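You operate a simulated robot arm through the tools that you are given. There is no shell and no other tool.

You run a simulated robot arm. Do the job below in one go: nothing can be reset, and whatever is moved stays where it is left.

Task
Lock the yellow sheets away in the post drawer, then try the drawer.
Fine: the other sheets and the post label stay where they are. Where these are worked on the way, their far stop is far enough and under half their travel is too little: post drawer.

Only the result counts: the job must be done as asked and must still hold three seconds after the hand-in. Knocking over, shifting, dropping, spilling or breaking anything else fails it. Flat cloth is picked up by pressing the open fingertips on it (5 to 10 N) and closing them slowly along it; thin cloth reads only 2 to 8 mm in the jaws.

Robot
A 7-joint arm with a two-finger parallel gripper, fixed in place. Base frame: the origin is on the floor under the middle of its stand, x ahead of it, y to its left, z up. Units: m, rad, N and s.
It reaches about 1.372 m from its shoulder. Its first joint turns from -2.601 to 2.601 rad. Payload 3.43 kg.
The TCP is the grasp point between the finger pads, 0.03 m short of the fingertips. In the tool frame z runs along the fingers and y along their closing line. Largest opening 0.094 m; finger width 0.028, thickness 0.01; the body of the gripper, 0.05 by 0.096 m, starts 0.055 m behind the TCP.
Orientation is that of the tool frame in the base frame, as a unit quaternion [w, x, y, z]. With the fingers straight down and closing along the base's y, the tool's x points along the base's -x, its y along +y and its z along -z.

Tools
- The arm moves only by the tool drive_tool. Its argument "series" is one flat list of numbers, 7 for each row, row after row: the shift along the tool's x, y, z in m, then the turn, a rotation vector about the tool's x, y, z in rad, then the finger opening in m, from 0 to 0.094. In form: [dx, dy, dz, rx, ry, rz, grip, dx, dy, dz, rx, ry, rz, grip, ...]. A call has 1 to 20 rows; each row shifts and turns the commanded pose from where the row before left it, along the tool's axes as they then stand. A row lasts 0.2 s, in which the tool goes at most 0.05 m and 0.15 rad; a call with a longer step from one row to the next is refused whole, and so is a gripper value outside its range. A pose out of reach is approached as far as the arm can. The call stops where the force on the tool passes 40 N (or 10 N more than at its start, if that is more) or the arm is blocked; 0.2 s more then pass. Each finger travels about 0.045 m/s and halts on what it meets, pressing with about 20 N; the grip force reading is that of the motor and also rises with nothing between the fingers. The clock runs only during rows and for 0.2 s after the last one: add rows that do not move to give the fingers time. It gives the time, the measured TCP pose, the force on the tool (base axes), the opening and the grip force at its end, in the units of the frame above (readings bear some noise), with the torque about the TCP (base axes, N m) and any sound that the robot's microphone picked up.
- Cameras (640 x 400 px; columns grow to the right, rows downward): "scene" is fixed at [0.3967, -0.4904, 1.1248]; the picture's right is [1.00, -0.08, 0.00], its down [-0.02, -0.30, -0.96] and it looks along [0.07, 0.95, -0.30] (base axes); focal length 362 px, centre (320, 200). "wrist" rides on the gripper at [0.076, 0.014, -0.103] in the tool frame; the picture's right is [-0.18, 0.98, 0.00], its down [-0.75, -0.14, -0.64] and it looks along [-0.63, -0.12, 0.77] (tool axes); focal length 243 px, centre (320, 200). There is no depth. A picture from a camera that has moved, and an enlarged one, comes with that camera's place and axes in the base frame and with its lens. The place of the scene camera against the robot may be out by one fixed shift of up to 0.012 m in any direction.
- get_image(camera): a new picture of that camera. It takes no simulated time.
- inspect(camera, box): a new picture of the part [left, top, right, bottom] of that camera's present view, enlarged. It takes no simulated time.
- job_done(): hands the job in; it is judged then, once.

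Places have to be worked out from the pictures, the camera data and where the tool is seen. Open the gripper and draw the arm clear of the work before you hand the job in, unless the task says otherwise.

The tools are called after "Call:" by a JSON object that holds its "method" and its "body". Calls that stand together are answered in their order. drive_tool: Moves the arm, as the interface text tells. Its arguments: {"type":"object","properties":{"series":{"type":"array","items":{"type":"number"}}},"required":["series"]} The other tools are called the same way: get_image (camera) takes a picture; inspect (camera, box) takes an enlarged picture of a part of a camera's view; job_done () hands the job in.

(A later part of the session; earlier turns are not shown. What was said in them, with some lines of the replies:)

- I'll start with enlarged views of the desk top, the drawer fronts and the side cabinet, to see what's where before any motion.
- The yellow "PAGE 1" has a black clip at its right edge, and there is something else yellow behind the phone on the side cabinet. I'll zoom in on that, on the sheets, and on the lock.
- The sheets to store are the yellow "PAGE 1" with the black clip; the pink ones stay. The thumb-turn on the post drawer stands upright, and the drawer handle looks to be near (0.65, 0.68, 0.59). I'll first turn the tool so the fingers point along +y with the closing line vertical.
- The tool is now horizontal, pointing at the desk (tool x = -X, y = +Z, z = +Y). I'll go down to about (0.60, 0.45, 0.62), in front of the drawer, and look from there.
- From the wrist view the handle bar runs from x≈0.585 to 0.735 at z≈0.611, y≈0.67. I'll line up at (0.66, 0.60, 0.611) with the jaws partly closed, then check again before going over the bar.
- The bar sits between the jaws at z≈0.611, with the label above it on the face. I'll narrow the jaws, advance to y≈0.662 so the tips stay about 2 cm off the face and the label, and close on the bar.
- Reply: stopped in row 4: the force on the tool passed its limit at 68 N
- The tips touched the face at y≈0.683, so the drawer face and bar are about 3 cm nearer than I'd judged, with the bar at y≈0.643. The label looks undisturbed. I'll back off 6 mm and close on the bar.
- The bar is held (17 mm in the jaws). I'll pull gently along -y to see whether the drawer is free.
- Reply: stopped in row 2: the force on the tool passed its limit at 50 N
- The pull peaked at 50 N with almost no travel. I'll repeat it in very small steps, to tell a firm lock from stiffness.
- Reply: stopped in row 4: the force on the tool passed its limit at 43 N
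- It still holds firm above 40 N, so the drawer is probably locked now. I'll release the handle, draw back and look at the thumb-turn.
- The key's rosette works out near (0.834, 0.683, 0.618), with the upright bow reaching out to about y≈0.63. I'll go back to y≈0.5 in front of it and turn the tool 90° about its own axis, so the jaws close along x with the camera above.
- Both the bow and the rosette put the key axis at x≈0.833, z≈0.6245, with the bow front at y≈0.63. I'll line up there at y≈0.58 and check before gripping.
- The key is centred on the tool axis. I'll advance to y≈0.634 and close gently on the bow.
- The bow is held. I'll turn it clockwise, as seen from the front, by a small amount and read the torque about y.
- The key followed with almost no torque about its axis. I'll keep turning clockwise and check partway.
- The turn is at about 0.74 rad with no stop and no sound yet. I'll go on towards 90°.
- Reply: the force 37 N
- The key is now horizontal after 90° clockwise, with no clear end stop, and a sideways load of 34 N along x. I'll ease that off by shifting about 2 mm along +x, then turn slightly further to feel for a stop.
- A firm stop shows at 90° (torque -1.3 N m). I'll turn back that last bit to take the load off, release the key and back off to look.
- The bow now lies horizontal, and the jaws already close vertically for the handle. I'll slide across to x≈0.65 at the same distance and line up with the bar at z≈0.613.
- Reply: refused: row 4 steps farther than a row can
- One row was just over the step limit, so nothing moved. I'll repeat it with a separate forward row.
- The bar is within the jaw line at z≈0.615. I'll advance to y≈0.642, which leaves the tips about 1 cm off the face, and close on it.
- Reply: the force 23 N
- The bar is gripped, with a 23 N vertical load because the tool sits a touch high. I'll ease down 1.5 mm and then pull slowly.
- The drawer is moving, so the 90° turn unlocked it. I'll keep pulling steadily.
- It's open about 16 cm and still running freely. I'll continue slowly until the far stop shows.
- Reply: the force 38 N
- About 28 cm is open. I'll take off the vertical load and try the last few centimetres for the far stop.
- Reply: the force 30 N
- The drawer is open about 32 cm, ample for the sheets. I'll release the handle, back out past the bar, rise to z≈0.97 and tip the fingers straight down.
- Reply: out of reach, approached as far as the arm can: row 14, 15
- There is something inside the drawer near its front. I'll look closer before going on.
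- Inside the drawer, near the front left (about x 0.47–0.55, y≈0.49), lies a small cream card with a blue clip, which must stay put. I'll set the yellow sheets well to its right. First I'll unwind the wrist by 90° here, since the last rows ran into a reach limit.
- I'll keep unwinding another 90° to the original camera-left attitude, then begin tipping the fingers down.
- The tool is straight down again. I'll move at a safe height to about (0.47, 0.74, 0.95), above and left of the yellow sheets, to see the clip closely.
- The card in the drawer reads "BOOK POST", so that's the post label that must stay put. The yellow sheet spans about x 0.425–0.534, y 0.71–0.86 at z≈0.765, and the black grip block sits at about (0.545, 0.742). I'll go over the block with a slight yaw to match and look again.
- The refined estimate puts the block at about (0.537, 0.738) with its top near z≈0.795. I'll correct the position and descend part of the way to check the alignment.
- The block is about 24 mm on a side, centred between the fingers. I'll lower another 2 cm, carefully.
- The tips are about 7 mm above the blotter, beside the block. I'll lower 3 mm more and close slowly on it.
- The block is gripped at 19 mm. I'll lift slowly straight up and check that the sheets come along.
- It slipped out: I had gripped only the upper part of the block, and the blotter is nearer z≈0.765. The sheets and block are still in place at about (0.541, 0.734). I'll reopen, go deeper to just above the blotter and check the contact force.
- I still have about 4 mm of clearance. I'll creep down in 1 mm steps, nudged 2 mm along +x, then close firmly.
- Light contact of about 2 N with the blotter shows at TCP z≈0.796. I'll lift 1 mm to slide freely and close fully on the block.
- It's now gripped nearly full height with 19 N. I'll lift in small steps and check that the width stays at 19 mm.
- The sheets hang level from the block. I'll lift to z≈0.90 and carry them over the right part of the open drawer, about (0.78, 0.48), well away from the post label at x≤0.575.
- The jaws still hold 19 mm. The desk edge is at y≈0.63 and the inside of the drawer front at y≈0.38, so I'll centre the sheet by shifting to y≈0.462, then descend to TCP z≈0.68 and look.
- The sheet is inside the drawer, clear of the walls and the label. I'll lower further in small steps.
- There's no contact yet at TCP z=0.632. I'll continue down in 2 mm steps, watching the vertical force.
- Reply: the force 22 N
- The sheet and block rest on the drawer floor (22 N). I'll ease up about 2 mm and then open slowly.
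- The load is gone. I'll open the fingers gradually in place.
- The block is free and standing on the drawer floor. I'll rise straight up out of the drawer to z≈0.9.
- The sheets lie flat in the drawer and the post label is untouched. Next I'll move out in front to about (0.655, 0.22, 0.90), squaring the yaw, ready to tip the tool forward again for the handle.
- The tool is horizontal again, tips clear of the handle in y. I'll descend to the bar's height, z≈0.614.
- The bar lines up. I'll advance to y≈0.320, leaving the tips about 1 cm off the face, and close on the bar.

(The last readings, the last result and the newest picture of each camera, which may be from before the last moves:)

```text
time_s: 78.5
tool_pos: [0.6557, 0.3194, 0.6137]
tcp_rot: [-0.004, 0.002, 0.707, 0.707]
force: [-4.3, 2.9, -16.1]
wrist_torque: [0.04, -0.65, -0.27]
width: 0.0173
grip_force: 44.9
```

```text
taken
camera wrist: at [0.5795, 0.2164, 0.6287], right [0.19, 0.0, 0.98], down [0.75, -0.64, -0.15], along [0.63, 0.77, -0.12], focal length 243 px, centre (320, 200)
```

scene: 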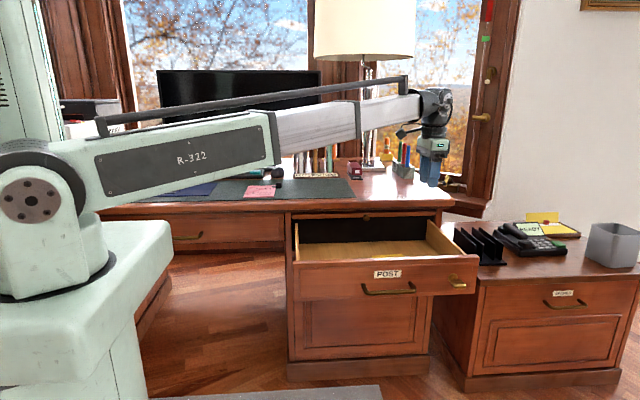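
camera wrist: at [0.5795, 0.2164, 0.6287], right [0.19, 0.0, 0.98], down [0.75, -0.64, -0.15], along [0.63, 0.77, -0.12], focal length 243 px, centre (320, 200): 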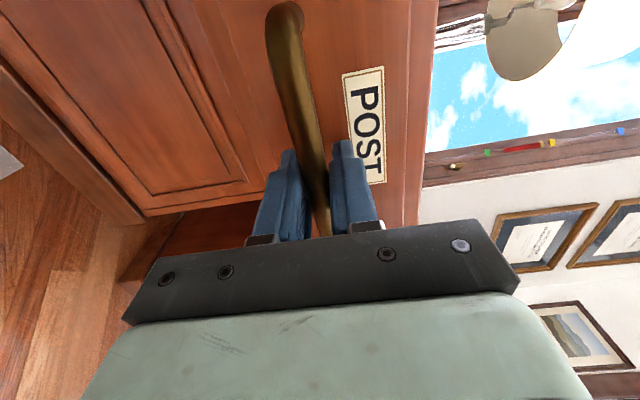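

The handle is held. I'll push the drawer shut slowly, so that nothing inside slides.

Call:
{"method": "drive_tool", "body": {"series": [0, -0.001, 0.003, 0, 0, 0, 0.01, 0, 0, 0.006, 0, 0, 0, 0.01, 0, 0, 0.01, 0, 0, 0, 0.01, 0, 0, 0.012, 0, 0, 0, 0.01, 0, 0, 0.012, 0, 0, 0, 0.01, 0, 0, 0.012, 0, 0, 0, 0.01, 0, 0, 0.012, 0, 0, 0, 0.01, 0, 0, 0.012, 0, 0, 0, 0.01, 0, 0, 0.012, 0, 0, 0, 0.01, 0, 0, 0.012, 0, 0, 0, 0.01, 0, 0, 0.012, 0, 0, 0, 0.01, 0, 0, 0.012, 0, 0, 0, 0.01, 0, 0, 0.012, 0, 0, 0, 0.01]}}

Call:
{"method": "get_image", "body": {"camera": "scene"}}

```text
time_s: 80.9
tool_pos: [0.6562, 0.4318, 0.6129]
tcp_rot: [-0.001, 0.004, 0.705, 0.709]
force: [0.4, 3.4, -0.4]
wrist_torque: [0.0, -0.43, -0.11]
width: 0.0174
grip_force: 44.9
stopped in row 11: the force on the tool passed its limit at 40 N (the readings are from after the stop); the commanded pose is now the measured one
```

```text
taken
```

scene: 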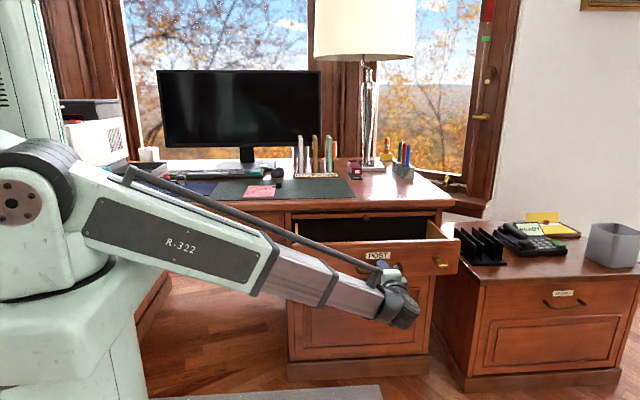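

The push stopped at 40 N partway, possibly from side-load building up. I'll continue with a few small steps to see which force component grows.

Call:
{"method": "drive_tool", "body": {"series": [0, 0, 0.006, 0, 0, 0, 0.01, 0, 0, 0.008, 0, 0, 0, 0.01, 0, 0, 0.008, 0, 0, 0, 0.01, 0, 0, 0.008, 0, 0, 0, 0.01]}}

Call:
{"method": "get_image", "body": {"camera": "wrist"}}

```text
time_s: 81.9
tool_pos: [0.6562, 0.462, 0.6137]
tcp_rot: [-0.001, 0.004, 0.704, 0.71]
force: [-4.4, -3.2, 3.9]
wrist_torque: [0.01, -0.64, -0.99]
width: 0.0175
grip_force: 45.0
```

```text
taken
camera wrist: at [0.5786, 0.3587, 0.6281], right [0.19, -0.01, 0.98], down [0.75, -0.64, -0.15], along [0.63, 0.76, -0.12], focal length 243 px, centre (320, 200)
```

wrist: 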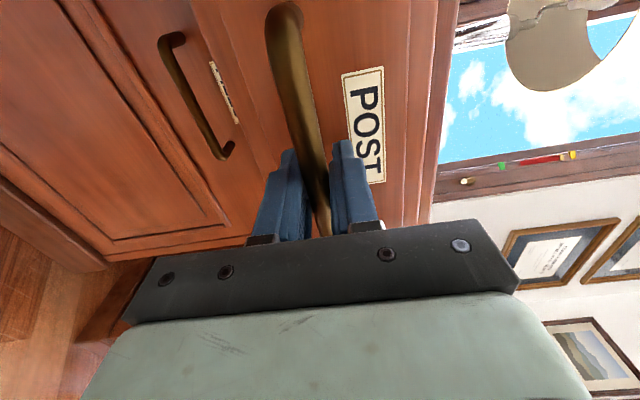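

It's moving freely again with low forces, so that was side-load. I'll continue in moderate steps.

Call:
{"method": "drive_tool", "body": {"series": [0, 0, 0.01, 0, 0, 0, 0.01, 0, 0, 0.01, 0, 0, 0, 0.01, 0, 0, 0.01, 0, 0, 0, 0.01, 0, 0, 0.01, 0, 0, 0, 0.01, 0, 0, 0.01, 0, 0, 0, 0.01, 0, 0, 0.01, 0, 0, 0, 0.01]}}

```text
time_s: 83.3
tool_pos: [0.6546, 0.5211, 0.6142]
tcp_rot: [-0.001, 0.004, 0.706, 0.709]
force: [3.4, -4.1, -15.1]
wrist_torque: [0.02, -0.62, 0.57]
width: 0.0172
grip_force: 45.3
```

The drawer is closing smoothly at y≈0.521, with the closed position at about 0.642. I'll ease the height slightly and keep pushing.

Call:
{"method": "drive_tool", "body": {"series": [0, -0.001, 0.01, 0, 0, 0, 0.01, 0, 0, 0.01, 0, 0, 0, 0.01, 0, 0, 0.01, 0, 0, 0, 0.01, 0, 0, 0.01, 0, 0, 0, 0.01, 0, 0, 0.01, 0, 0, 0, 0.01, 0, 0, 0.01, 0, 0, 0, 0.01, 0, 0, 0.01, 0, 0, 0, 0.01, 0, 0, 0.01, 0, 0, 0, 0.01]}}

Call:
{"method": "inspect", "body": {"camera": "scene", "box": [280, 180, 450, 290]}}

```text
time_s: 85.1
tool_pos: [0.6548, 0.6017, 0.6136]
tcp_rot: [-0.001, 0.004, 0.705, 0.709]
force: [-9.4, -3.4, -10.6]
wrist_torque: [0.0, -0.61, 1.15]
width: 0.0172
grip_force: 45.4
```

```text
3.64 times, centred on (365, 235) of scene
camera zoom: at [0.3967, -0.4904, 1.1248], right [1.0, -0.08, 0.0], down [-0.02, -0.3, -0.96], along [0.07, 0.95, -0.3], focal length 1315 px, centre (156, 73)
```

zoom: 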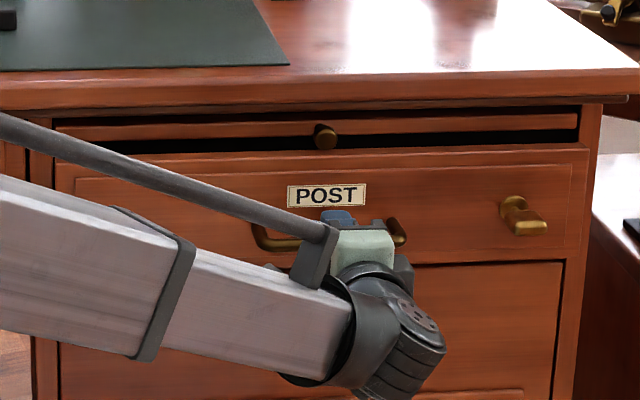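

Only about 4 cm remain. I'll finish with smaller steps until it seats against its stop.

Call:
{"method": "drive_tool", "body": {"series": [0, 0, 0.008, 0, 0, 0, 0.01, 0, 0, 0.008, 0, 0, 0, 0.01, 0, 0, 0.006, 0, 0, 0, 0.01, 0, 0, 0.006, 0, 0, 0, 0.01, 0, 0, 0.004, 0, 0, 0, 0.01, 0, 0, 0.003, 0, 0, 0, 0.01, 0, 0, 0.002, 0, 0, 0, 0.01, 0, 0, 0.002, 0, 0, 0, 0.01, 0, 0, 0.002, 0, 0, 0, 0.01, 0, 0, 0.002, 0, 0, 0, 0.01]}}

Call:
{"method": "inspect", "body": {"camera": "scene", "box": [280, 180, 450, 290]}}

```text
time_s: 87.0
tool_pos: [0.6555, 0.6375, 0.6133]
tcp_rot: [-0.001, 0.004, 0.705, 0.709]
force: [0.2, -4.7, 1.1]
wrist_torque: [0.0, -0.43, 0.14]
width: 0.0171
grip_force: 44.8
stopped in row 9: the force on the tool passed its limit at 43 N (the readings are from after the stop); the commanded pose is now the measured one
```

```text
3.64 times, centred on (365, 235) of scene
camera zoom: at [0.3967, -0.4904, 1.1248], right [1.0, -0.08, 0.0], down [-0.02, -0.3, -0.96], along [0.07, 0.95, -0.3], focal length 1315 px, centre (156, 73)
```

zoom: 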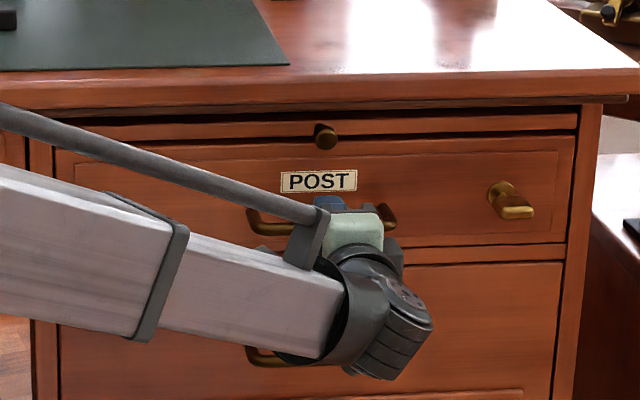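

The drawer is seated: the label position matches the first picture exactly. I'll release the handle, back out and move in front of the key at about (0.833, 0.52, 0.625).

Call:
{"method": "drive_tool", "body": {"series": [0, 0, 0, 0, 0, 0, 0.03, 0, 0, 0, 0, 0, 0, 0.045, 0, 0, 0, 0, 0, 0, 0.045, 0, 0, -0.03, 0, 0, 0, 0.045, 0, 0, -0.04, 0, 0, 0, 0.05, 0, 0, -0.045, 0, 0, 0, 0.05, -0.044, 0.003, 0, 0, 0, 0, 0.05, -0.044, 0.003, 0, 0, 0, 0, 0.05, -0.044, 0.003, 0, 0, 0, 0, 0.05, -0.044, 0.002, 0, 0, 0, 0, 0.05]}}

Call:
{"method": "get_image", "body": {"camera": "wrist"}}

```text
time_s: 89.2
tool_pos: [0.8282, 0.5227, 0.6216]
tcp_rot: [-0.001, 0.005, 0.705, 0.709]
force: [-0.2, -0.6, 0.5]
wrist_torque: [0.0, -0.03, -0.02]
width: 0.0501
grip_force: 0.0
```

```text
taken
camera wrist: at [0.7516, 0.4213, 0.6367], right [0.19, -0.01, 0.98], down [0.75, -0.64, -0.15], along [0.63, 0.76, -0.12], focal length 243 px, centre (320, 200)
```

wrist: 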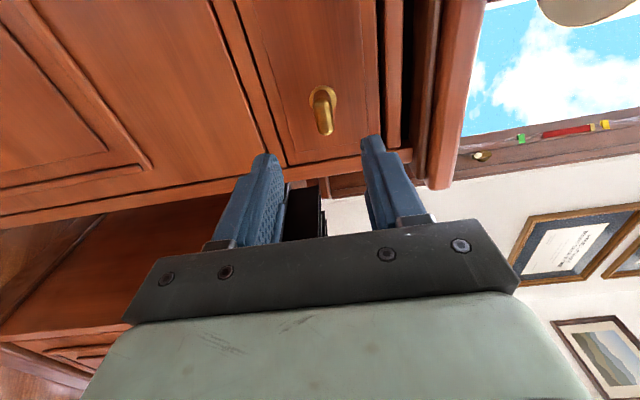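

The key bow is horizontal and lined up with the jaw plane. I'll turn the wrist 180° via camera-up to the attitude I used before, so the locking turn unwinds it over a range I know works.

Call:
{"method": "drive_tool", "body": {"series": [0, 0, 0, 0, 0, 0.1428, 0.05, 0, 0, 0, 0, 0, 0.1428, 0.05, 0, 0, 0, 0, 0, 0.1428, 0.05, 0, 0, 0, 0, 0, 0.1428, 0.05, 0, 0, 0, 0, 0, 0.1428, 0.05, 0, 0, 0, 0, 0, 0.1428, 0.05, 0, 0, 0, 0, 0, 0.1428, 0.05, 0, 0, 0, 0, 0, 0.1428, 0.05, 0, 0, 0, 0, 0, 0.1428, 0.05, 0, 0, 0, 0, 0, 0.1428, 0.05, 0, 0, 0, 0, 0, 0.1428, 0.05, 0, 0, 0, 0, 0, 0.1428, 0.05, 0, 0, 0, 0, 0, 0.1428, 0.05, 0, 0, 0, 0, 0, 0.1428, 0.05, 0, 0, 0, 0, 0, 0.1428, 0.05, 0, 0, 0, 0, 0, 0.1428, 0.05, 0, 0, 0, 0, 0, 0.1428, 0.05, 0, 0, 0, 0, 0, 0.1428, 0.05, 0, 0, 0, 0, 0, 0.1428, 0.05, 0, 0, 0, 0, 0, 0.1428, 0.05]}}

Call:
{"method": "drive_tool", "body": {"series": [0, 0, 0, 0, 0, 0.1428, 0.05, 0, 0, 0, 0, 0, 0.1428, 0.05, 0, 0, 0, 0, 0, 0, 0.05]}}

Call:
{"method": "get_image", "body": {"camera": "wrist"}}

```text
time_s: 93.4
tool_pos: [0.8317, 0.5224, 0.6223]
tcp_rot: [0.702, -0.699, -0.095, -0.099]
force: [0.3, -0.7, -0.2]
wrist_torque: [-0.02, 0.0, 0.02]
width: 0.0502
grip_force: 0.1
```

```text
time_s: 94.2
tool_pos: [0.8304, 0.5221, 0.6222]
tcp_rot: [0.709, -0.705, 0.005, 0.001]
force: [1.0, 0.2, 0.8]
wrist_torque: [0.0, 0.03, -0.03]
width: 0.0499
grip_force: 0.1
```

```text
taken
camera wrist: at [0.9062, 0.4198, 0.6073], right [-0.19, 0.01, -0.98], down [-0.76, -0.64, 0.14], along [-0.63, 0.77, 0.13], focal length 243 px, centre (320, 200)
```

wrist: 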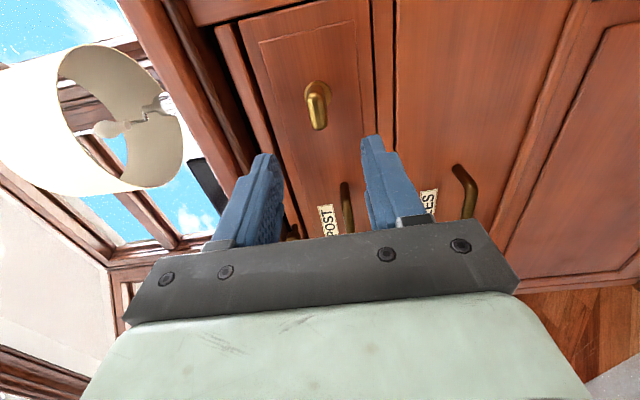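

The key is ahead and slightly above centre. I'll trim to (0.833, 0.6255), advance to y≈0.631 and close on the horizontal bow.

Call:
{"method": "drive_tool", "body": {"series": [0.003, -0.0033, 0.03, 0, 0, 0, 0.045, 0, 0, 0.03, 0, 0, 0, 0.045, 0, 0, 0.03, 0, 0, 0, 0.045, 0, 0, 0.018, 0, 0, 0, 0.045, 0, 0, 0, 0, 0, 0, 0.035, 0, 0, 0, 0, 0, 0, 0.026, 0, 0, 0, 0, 0, 0, 0.018, 0, 0, 0, 0, 0, 0, 0.012, 0, 0, 0, 0, 0, 0, 0.01]}}

Call:
{"method": "inspect", "body": {"camera": "wrist", "box": [240, 110, 400, 240]}}

```text
time_s: 96.2
tool_pos: [0.8343, 0.6289, 0.6235]
tcp_rot: [0.708, -0.706, 0.005, 0.0]
force: [-1.3, 1.5, -1.2]
wrist_torque: [-0.09, -0.37, -0.16]
width: 0.0203
grip_force: 44.9
```

```text
3.08 times, centred on (320, 175) of wrist
camera zoom: at [0.9095, 0.5269, 0.6102], right [-0.19, 0.01, -0.98], down [-0.76, -0.64, 0.14], along [-0.63, 0.77, 0.13], focal length 746 px, centre (320, 277)
```

zoom: 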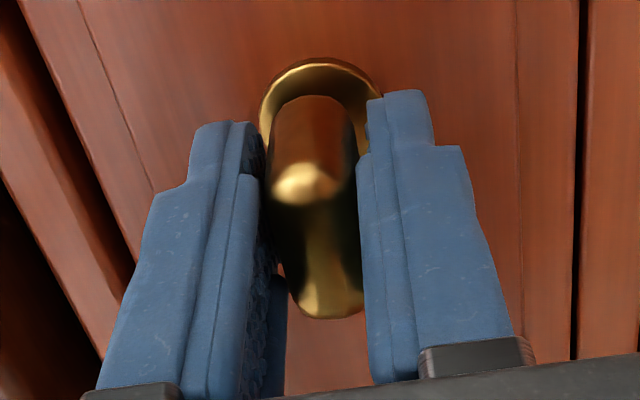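

The bow is gripped with low side load. I'll turn it back anticlockwise towards upright (the locked position it started in) and check halfway.

Call:
{"method": "drive_tool", "body": {"series": [0, 0, 0, 0, 0, -0.05, 0.01, 0, 0, 0, 0, 0, -0.09, 0.01, 0, 0, 0, 0, 0, -0.09, 0.01, 0, 0, 0, 0, 0, -0.09, 0.01, 0, 0, 0, 0, 0, -0.09, 0.01, 0, 0, 0, 0, 0, -0.09, 0.01, 0, 0, 0, 0, 0, -0.09, 0.01, 0, 0, 0, 0, 0, -0.09, 0.01, 0, 0, 0, 0, 0, -0.09, 0.01]}}

Call:
{"method": "inspect", "body": {"camera": "wrist", "box": [240, 110, 400, 240]}}

```text
time_s: 98.2
tool_pos: [0.8339, 0.63, 0.6272]
tcp_rot: [0.657, -0.655, -0.262, -0.266]
force: [-16.4, -24.6, -12.2]
wrist_torque: [0.03, -0.01, -0.09]
width: 0.0203
grip_force: 45.0
```

```text
3.08 times, centred on (320, 175) of wrist
camera zoom: at [0.898, 0.5269, 0.6683], right [0.55, 0.0, -0.84], down [-0.64, -0.64, -0.42], along [-0.53, 0.77, -0.35], focal length 746 px, centre (320, 277)
```

zoom: 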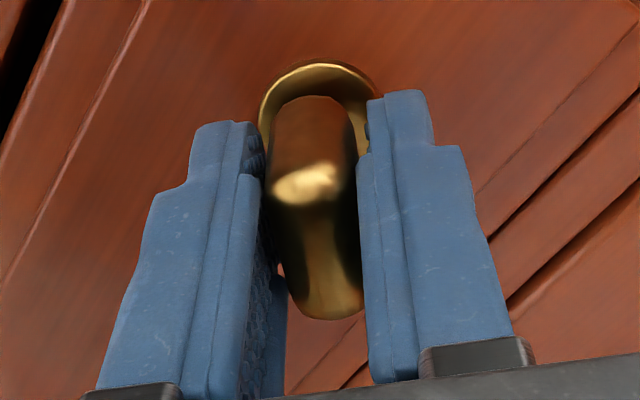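

It has followed to about 0.76 rad with some side and axial load. I'll ease 1 mm along the load and continue to upright.

Call:
{"method": "drive_tool", "body": {"series": [-0.001, 0, -0.001, 0, 0, 0, 0.01, 0, 0, 0, 0, 0, -0.09, 0.01, 0, 0, 0, 0, 0, -0.09, 0.01, 0, 0, 0, 0, 0, -0.09, 0.01, 0, 0, 0, 0, 0, -0.09, 0.01, 0, 0, 0, 0, 0, -0.09, 0.01, 0, 0, 0, 0, 0, -0.09, 0.01, 0, 0, 0, 0, 0, -0.09, 0.01, 0, 0, 0, 0, 0, -0.09, 0.01]}}

Call:
{"method": "inspect", "body": {"camera": "wrist", "box": [240, 110, 400, 240]}}

```text
time_s: 100.2
tool_pos: [0.8338, 0.6287, 0.626]
tcp_rot: [0.522, -0.52, -0.476, -0.481]
force: [-15.0, -9.4, 5.2]
wrist_torque: [1.32, 0.01, -0.07]
width: 0.0206
grip_force: 45.4
```

```text
3.08 times, centred on (320, 175) of wrist
camera zoom: at [0.8531, 0.5268, 0.7007], right [0.96, 0.0, -0.27], down [-0.21, -0.64, -0.74], along [-0.17, 0.77, -0.61], focal length 746 px, centre (320, 277)
```

zoom: 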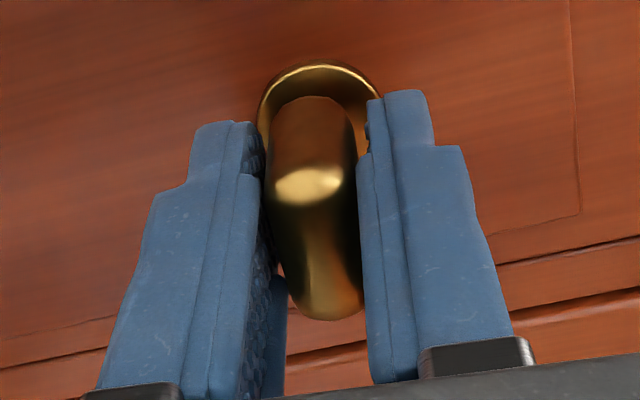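

It's at about 85°. I'll make the last few degrees in small steps until the stop is felt.

Call:
{"method": "drive_tool", "body": {"series": [0, 0, 0, 0, 0, -0.03, 0.01, 0, 0, 0, 0, 0, -0.03, 0.01, 0, 0, 0, 0, 0, -0.03, 0.01, 0, 0, 0, 0, 0, -0.03, 0.01]}}

Call:
{"method": "inspect", "body": {"camera": "wrist", "box": [240, 110, 400, 240]}}

```text
time_s: 101.2
tool_pos: [0.8328, 0.6297, 0.6274]
tcp_rot: [-0.491, 0.492, 0.506, 0.511]
force: [-15.2, -5.3, 1.5]
wrist_torque: [0.2, 1.23, 0.09]
width: 0.0209
grip_force: 44.9
```

```text
3.08 times, centred on (320, 175) of wrist
camera zoom: at [0.844, 0.527, 0.703], right [0.99, 0.0, -0.15], down [-0.12, -0.64, -0.76], along [-0.09, 0.77, -0.63], focal length 746 px, centre (320, 277)
```

zoom: 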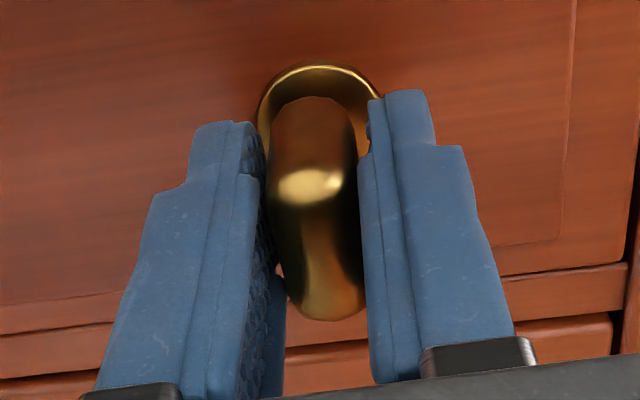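

The stop is felt (torque +1.2 N m) with the bow upright, as it was at the start. I'll open the jaws right there and back straight off.

Call:
{"method": "drive_tool", "body": {"series": [0, 0, 0, 0, 0, 0, 0.025, 0, 0, 0, 0, 0, 0, 0.04, 0, 0, 0, 0, 0, 0, 0.05, 0, 0, 0, 0, 0, 0, 0.05, 0, 0, -0.03, 0, 0, 0, 0.05, 0, 0, -0.04, 0, 0, 0, 0.05, 0, 0, -0.04, 0, 0, 0, 0.05]}}

Call:
{"method": "get_image", "body": {"camera": "wrist"}}

Call:
{"method": "inspect", "body": {"camera": "scene", "box": [390, 215, 440, 250]}}

```text
time_s: 102.8
tool_pos: [0.8328, 0.5199, 0.6228]
tcp_rot: [-0.491, 0.492, 0.506, 0.511]
force: [-0.2, 0.5, -0.9]
wrist_torque: [-0.01, -0.02, -0.03]
width: 0.05
grip_force: 0.0
```

```text
taken
camera wrist: at [0.8439, 0.4172, 0.6993], right [0.99, 0.0, -0.15], down [-0.12, -0.64, -0.76], along [-0.09, 0.77, -0.63], focal length 243 px, centre (320, 200)
```

wrist: 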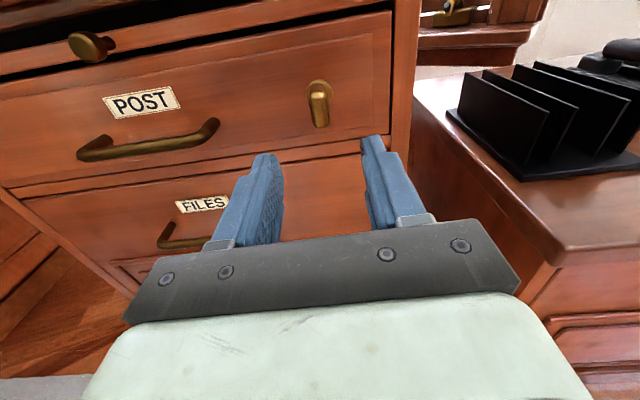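

```text
11.43 times, centred on (415, 232) of scene
camera zoom: at [0.3967, -0.4904, 1.1248], right [1.0, -0.08, 0.0], down [-0.02, -0.3, -0.96], along [0.07, 0.95, -0.3], focal length 4132 px, centre (-766, -171)
```

zoom: 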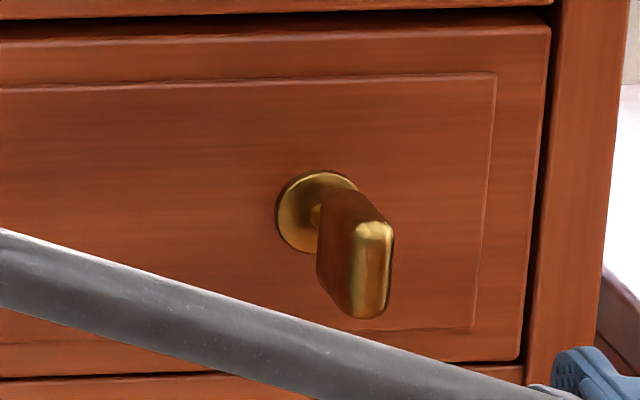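

The key is upright just as in the first picture, and the drawer is flush. Now I'll try the drawer: go across in front of the handle and turn the jaws vertical again.

Call:
{"method": "drive_tool", "body": {"series": [-0.002, -0.0445, 0, 0, 0, 0, 0.05, -0.002, -0.0445, 0, 0, 0, 0, 0.05, -0.002, -0.0445, 0, 0, 0, 0, 0.05, -0.003, -0.0445, 0, 0, 0, 0, 0.05, 0, 0, 0, 0, 0, -0.1397, 0.05, 0, 0, 0, 0, 0, -0.1397, 0.05, 0, 0, 0, 0, 0, -0.1397, 0.05, 0, 0, 0, 0, 0, -0.1397, 0.05, 0, 0, 0, 0, 0, -0.1397, 0.05, 0, 0, 0, 0, 0, -0.1397, 0.05, 0, 0, 0, 0, 0, -0.1397, 0.05, 0, 0, 0, 0, 0, -0.1397, 0.05, 0, 0, 0, 0, 0, -0.1397, 0.05, 0, 0, 0, 0, 0, -0.1397, 0.05, 0, 0, 0, 0, 0, -0.1397, 0.05, 0, 0, 0, 0, 0, 0, 0.045]}}

Call:
{"method": "get_image", "body": {"camera": "wrist"}}

```text
time_s: 106.2
tool_pos: [0.6553, 0.5202, 0.6091]
tcp_rot: [0.001, 0.003, 0.705, 0.709]
force: [-0.5, -0.8, 0.3]
wrist_torque: [0.03, -0.03, -0.01]
width: 0.0449
grip_force: 0.0
```

```text
taken
camera wrist: at [0.5787, 0.4188, 0.6239], right [0.18, -0.01, 0.98], down [0.75, -0.64, -0.14], along [0.63, 0.76, -0.11], focal length 243 px, centre (320, 200)
```

wrist: 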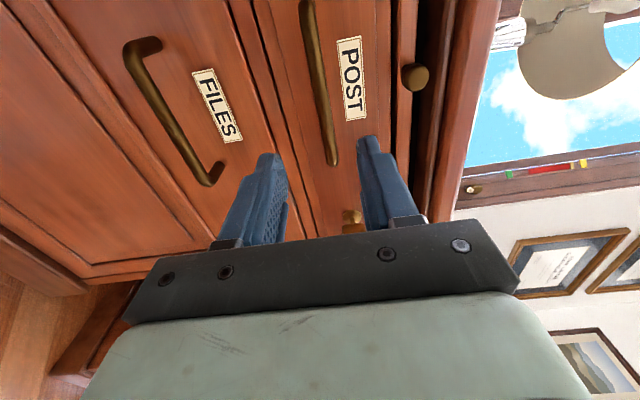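

I'm 4 mm low, so I'll correct that, advance to y≈0.639 and close on the bar.

Call:
{"method": "drive_tool", "body": {"series": [0, 0.004, 0.035, 0, 0, 0, 0.045, 0, 0, 0.035, 0, 0, 0, 0.045, 0, 0, 0.03, 0, 0, 0, 0.045, 0, 0, 0.018, 0, 0, 0, 0.045, 0, 0, 0, 0, 0, 0, 0.03, 0, 0, 0, 0, 0, 0, 0.02, 0, 0, 0, 0, 0, 0, 0.012, 0, 0, 0, 0, 0, 0, 0.01, 0, 0, 0, 0, 0, 0, 0.01]}}

Call:
{"method": "get_image", "body": {"camera": "wrist"}}

```text
time_s: 108.2
tool_pos: [0.6566, 0.6388, 0.613]
tcp_rot: [0.002, 0.003, 0.707, 0.708]
force: [-2.2, 0.9, -17.3]
wrist_torque: [0.07, -0.13, -0.42]
width: 0.0173
grip_force: 44.8
```

```text
taken
camera wrist: at [0.5791, 0.5366, 0.6281], right [0.19, 0.0, 0.98], down [0.75, -0.65, -0.14], along [0.63, 0.76, -0.12], focal length 243 px, centre (320, 200)
```

wrist: 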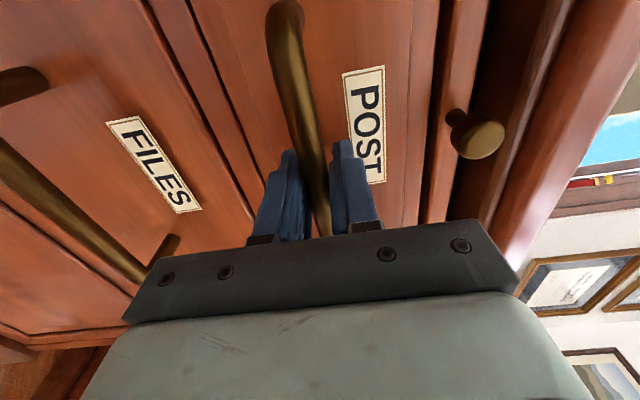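

The handle is held. I'll pull to try the lock: it should resist up to the force limit without opening.

Call:
{"method": "drive_tool", "body": {"series": [0, -0.001, 0, 0, 0, 0, 0.01, 0, 0, -0.003, 0, 0, 0, 0.01, 0, 0, -0.004, 0, 0, 0, 0.01, 0, 0, -0.006, 0, 0, 0, 0.01, 0, 0, -0.008, 0, 0, 0, 0.01, 0, 0, -0.01, 0, 0, 0, 0.01]}}

Call:
{"method": "inspect", "body": {"camera": "scene", "box": [280, 190, 450, 300]}}

```text
time_s: 109.0
tool_pos: [0.6553, 0.6361, 0.6125]
tcp_rot: [0.0, 0.001, 0.704, 0.71]
force: [-2.9, 9.7, -3.6]
wrist_torque: [0.01, -0.03, -0.33]
width: 0.0174
grip_force: 45.3
stopped in row 4: the force on the tool passed its limit at 43 N (the readings are from after the stop); the commanded pose is now the measured one
```

```text
3.64 times, centred on (365, 245) of scene
camera zoom: at [0.3967, -0.4904, 1.1248], right [1.0, -0.08, 0.0], down [-0.02, -0.3, -0.96], along [0.07, 0.95, -0.3], focal length 1315 px, centre (156, 36)
```

zoom: 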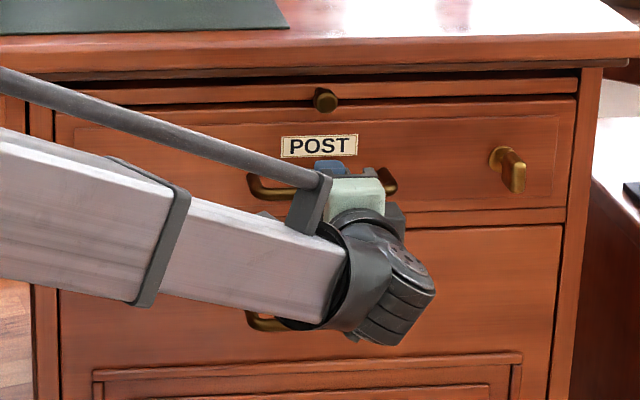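

The lock held: 43 N of pull and no opening. I'll give it one more short steady tug to be sure the test registers.

Call:
{"method": "drive_tool", "body": {"series": [0, 0, -0.001, 0, 0, 0, 0.01, 0, 0, -0.001, 0, 0, 0, 0.01, 0, 0, 0, 0, 0, 0, 0.01, 0, 0, 0, 0, 0, 0, 0.01]}}

Call:
{"method": "inspect", "body": {"camera": "scene", "box": [280, 190, 450, 300]}}

```text
time_s: 109.7
tool_pos: [0.656, 0.6344, 0.6131]
tcp_rot: [0.0, 0.0, 0.706, 0.709]
force: [-1.7, 9.2, -4.2]
wrist_torque: [0.01, -0.02, -0.4]
width: 0.0172
grip_force: 45.1
stopped in row 3: the force on the tool passed its limit at 41 N (the readings are from after the stop); the commanded pose is now the measured one
```

```text
3.64 times, centred on (365, 245) of scene
camera zoom: at [0.3967, -0.4904, 1.1248], right [1.0, -0.08, 0.0], down [-0.02, -0.3, -0.96], along [0.07, 0.95, -0.3], focal length 1315 px, centre (156, 36)
```

zoom: 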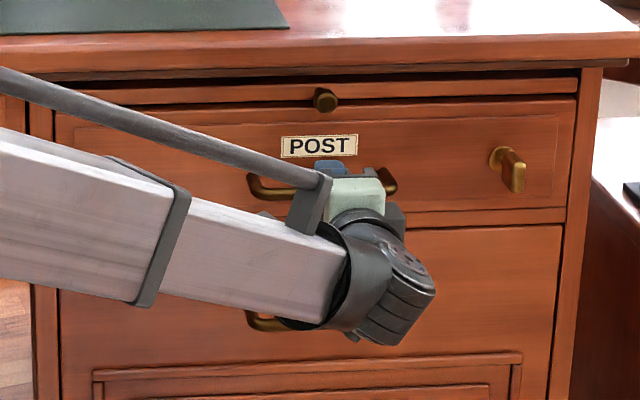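

The drawer stays shut. I'll unload the handle, open the jaws, back away and rise clear of the work.

Call:
{"method": "drive_tool", "body": {"series": [0, 0, 0.001, 0, 0, 0, 0.01, 0, 0, 0, 0, 0, 0, 0.03, 0, 0, 0, 0, 0, 0, 0.05, 0, 0, 0, 0, 0, 0, 0.05, 0, 0, -0.03, 0, 0, 0, 0.05, 0, 0, -0.045, 0, 0, 0, 0.06, 0, 0, -0.045, 0, 0, 0, 0.06, 0, 0, -0.045, 0, 0, 0, 0.08, 0, 0.045, 0, 0, 0, 0, 0.08, 0, 0.045, 0, 0, 0, 0, 0.08, 0, 0.045, 0, 0, 0, 0, 0.08, 0, 0.045, 0, 0, 0, 0, 0.08, 0, 0.045, 0, 0, 0, 0, 0.08, 0, 0.045, 0, 0, 0, 0, 0.08]}}

Call:
{"method": "get_image", "body": {"camera": "scene"}}

Call:
{"method": "get_image", "body": {"camera": "wrist"}}

Call:
{"method": "inspect", "body": {"camera": "scene", "box": [220, 130, 460, 280]}}

```text
time_s: 112.7
tool_pos: [0.6526, 0.4675, 0.8822]
tcp_rot: [-0.002, 0.001, 0.704, 0.71]
force: [0.0, -0.1, -0.7]
wrist_torque: [-0.02, 0.05, 0.02]
width: 0.0801
grip_force: 0.0
```

```text
taken
```

scene: 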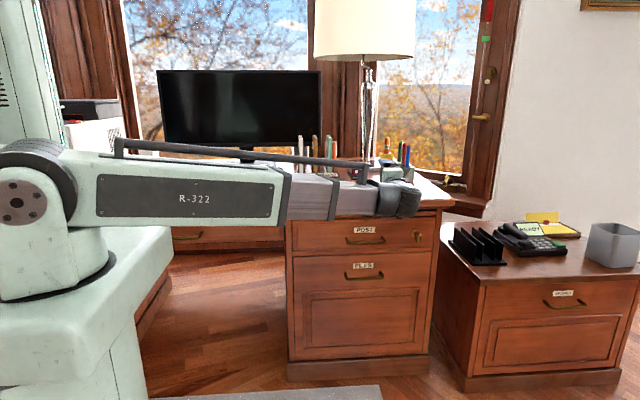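

```text
taken
camera wrist: at [0.5762, 0.3656, 0.8964], right [0.19, -0.01, 0.98], down [0.75, -0.64, -0.15], along [0.63, 0.77, -0.11], focal length 243 px, centre (320, 200)
```

wrist: 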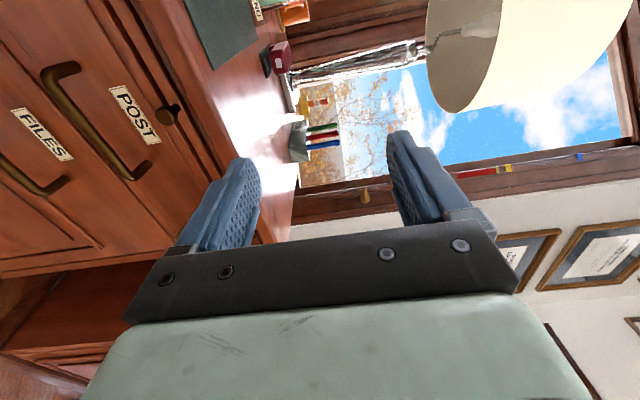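

```text
2.67 times, centred on (340, 205) of scene
camera zoom: at [0.3967, -0.4904, 1.1248], right [1.0, -0.08, 0.0], down [-0.02, -0.3, -0.96], along [0.07, 0.95, -0.3], focal length 964 px, centre (267, 187)
```

zoom: 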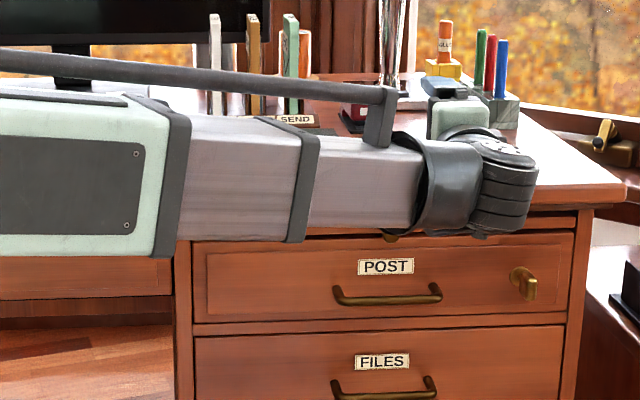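

The drawer is shut and the key upright. I'll retreat further back and up so the desk top is visible, for a final check that everything else is in place.

Call:
{"method": "drive_tool", "body": {"series": [0, 0.02, -0.04, 0, 0, 0, 0.08, 0, 0.02, -0.04, 0, 0, 0, 0.08, 0, 0.02, -0.04, 0, 0, 0, 0.08, 0, 0.02, -0.04, 0, 0, 0, 0.08, 0, 0, 0, 0, 0, 0, 0.08]}}

Call:
{"method": "get_image", "body": {"camera": "scene"}}

Call:
{"method": "get_image", "body": {"camera": "wrist"}}

```text
time_s: 113.9
tool_pos: [0.6563, 0.3061, 0.9613]
tcp_rot: [0.0, 0.0, 0.705, 0.709]
force: [-0.6, 0.3, 0.3]
wrist_torque: [0.0, 0.01, -0.01]
width: 0.0801
grip_force: 0.0
```

```text
taken
```

scene: 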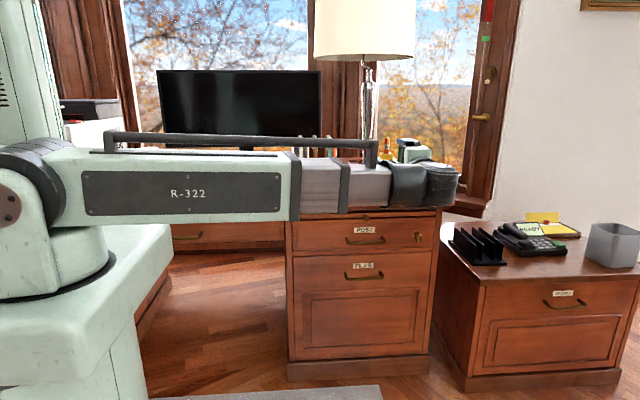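

```text
taken
camera wrist: at [0.5793, 0.2038, 0.9752], right [0.19, -0.01, 0.98], down [0.75, -0.64, -0.15], along [0.63, 0.77, -0.11], focal length 243 px, centre (320, 200)
```

wrist: 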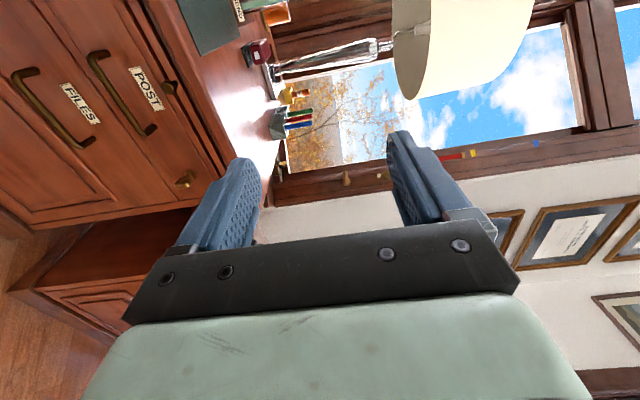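

The yellow sheets are locked in the post drawer and two test pulls past 40 N didn't open it. The key is upright against its stop. The pink sheets were in place when last in view, and the post label was untouched before I shut the drawer. The gripper is open and the arm is clear, so I'm handing the job in.

Call:
{"method": "job_done", "body": {}}

```text
The job is handed in.
```

The yellow "PAGE 1" sheets are in the post drawer. The drawer is shut and locked, and I've handed the job in.

- **Drawer:** it was locked at the start, so I turned its key to unlock it and opened it about 32 cm. I set the sheets on the right side, well clear of the "BOOK POST" label.
- **Sheets:** the first grip on the clip slipped and nothing moved. The second grip lifted them cleanly.
- **Lock:** after closing the drawer I turned the key back to its stop, upright as it was at the start.
- **Trying the drawer:** I pulled the handle twice, to 43 N and 41 N, and it didn't open.
- **Everything else:** the pink sheets were in place when I last saw them, while the drawer was being shut; the arm blocked that view afterwards. The post label was untouched before I shut the drawer, but I couldn't see inside after that.

While I was first lining up on the handle, the fingertips bumped the drawer front at about 68 N. The "POST" label on the front looked unmoved afterwards.
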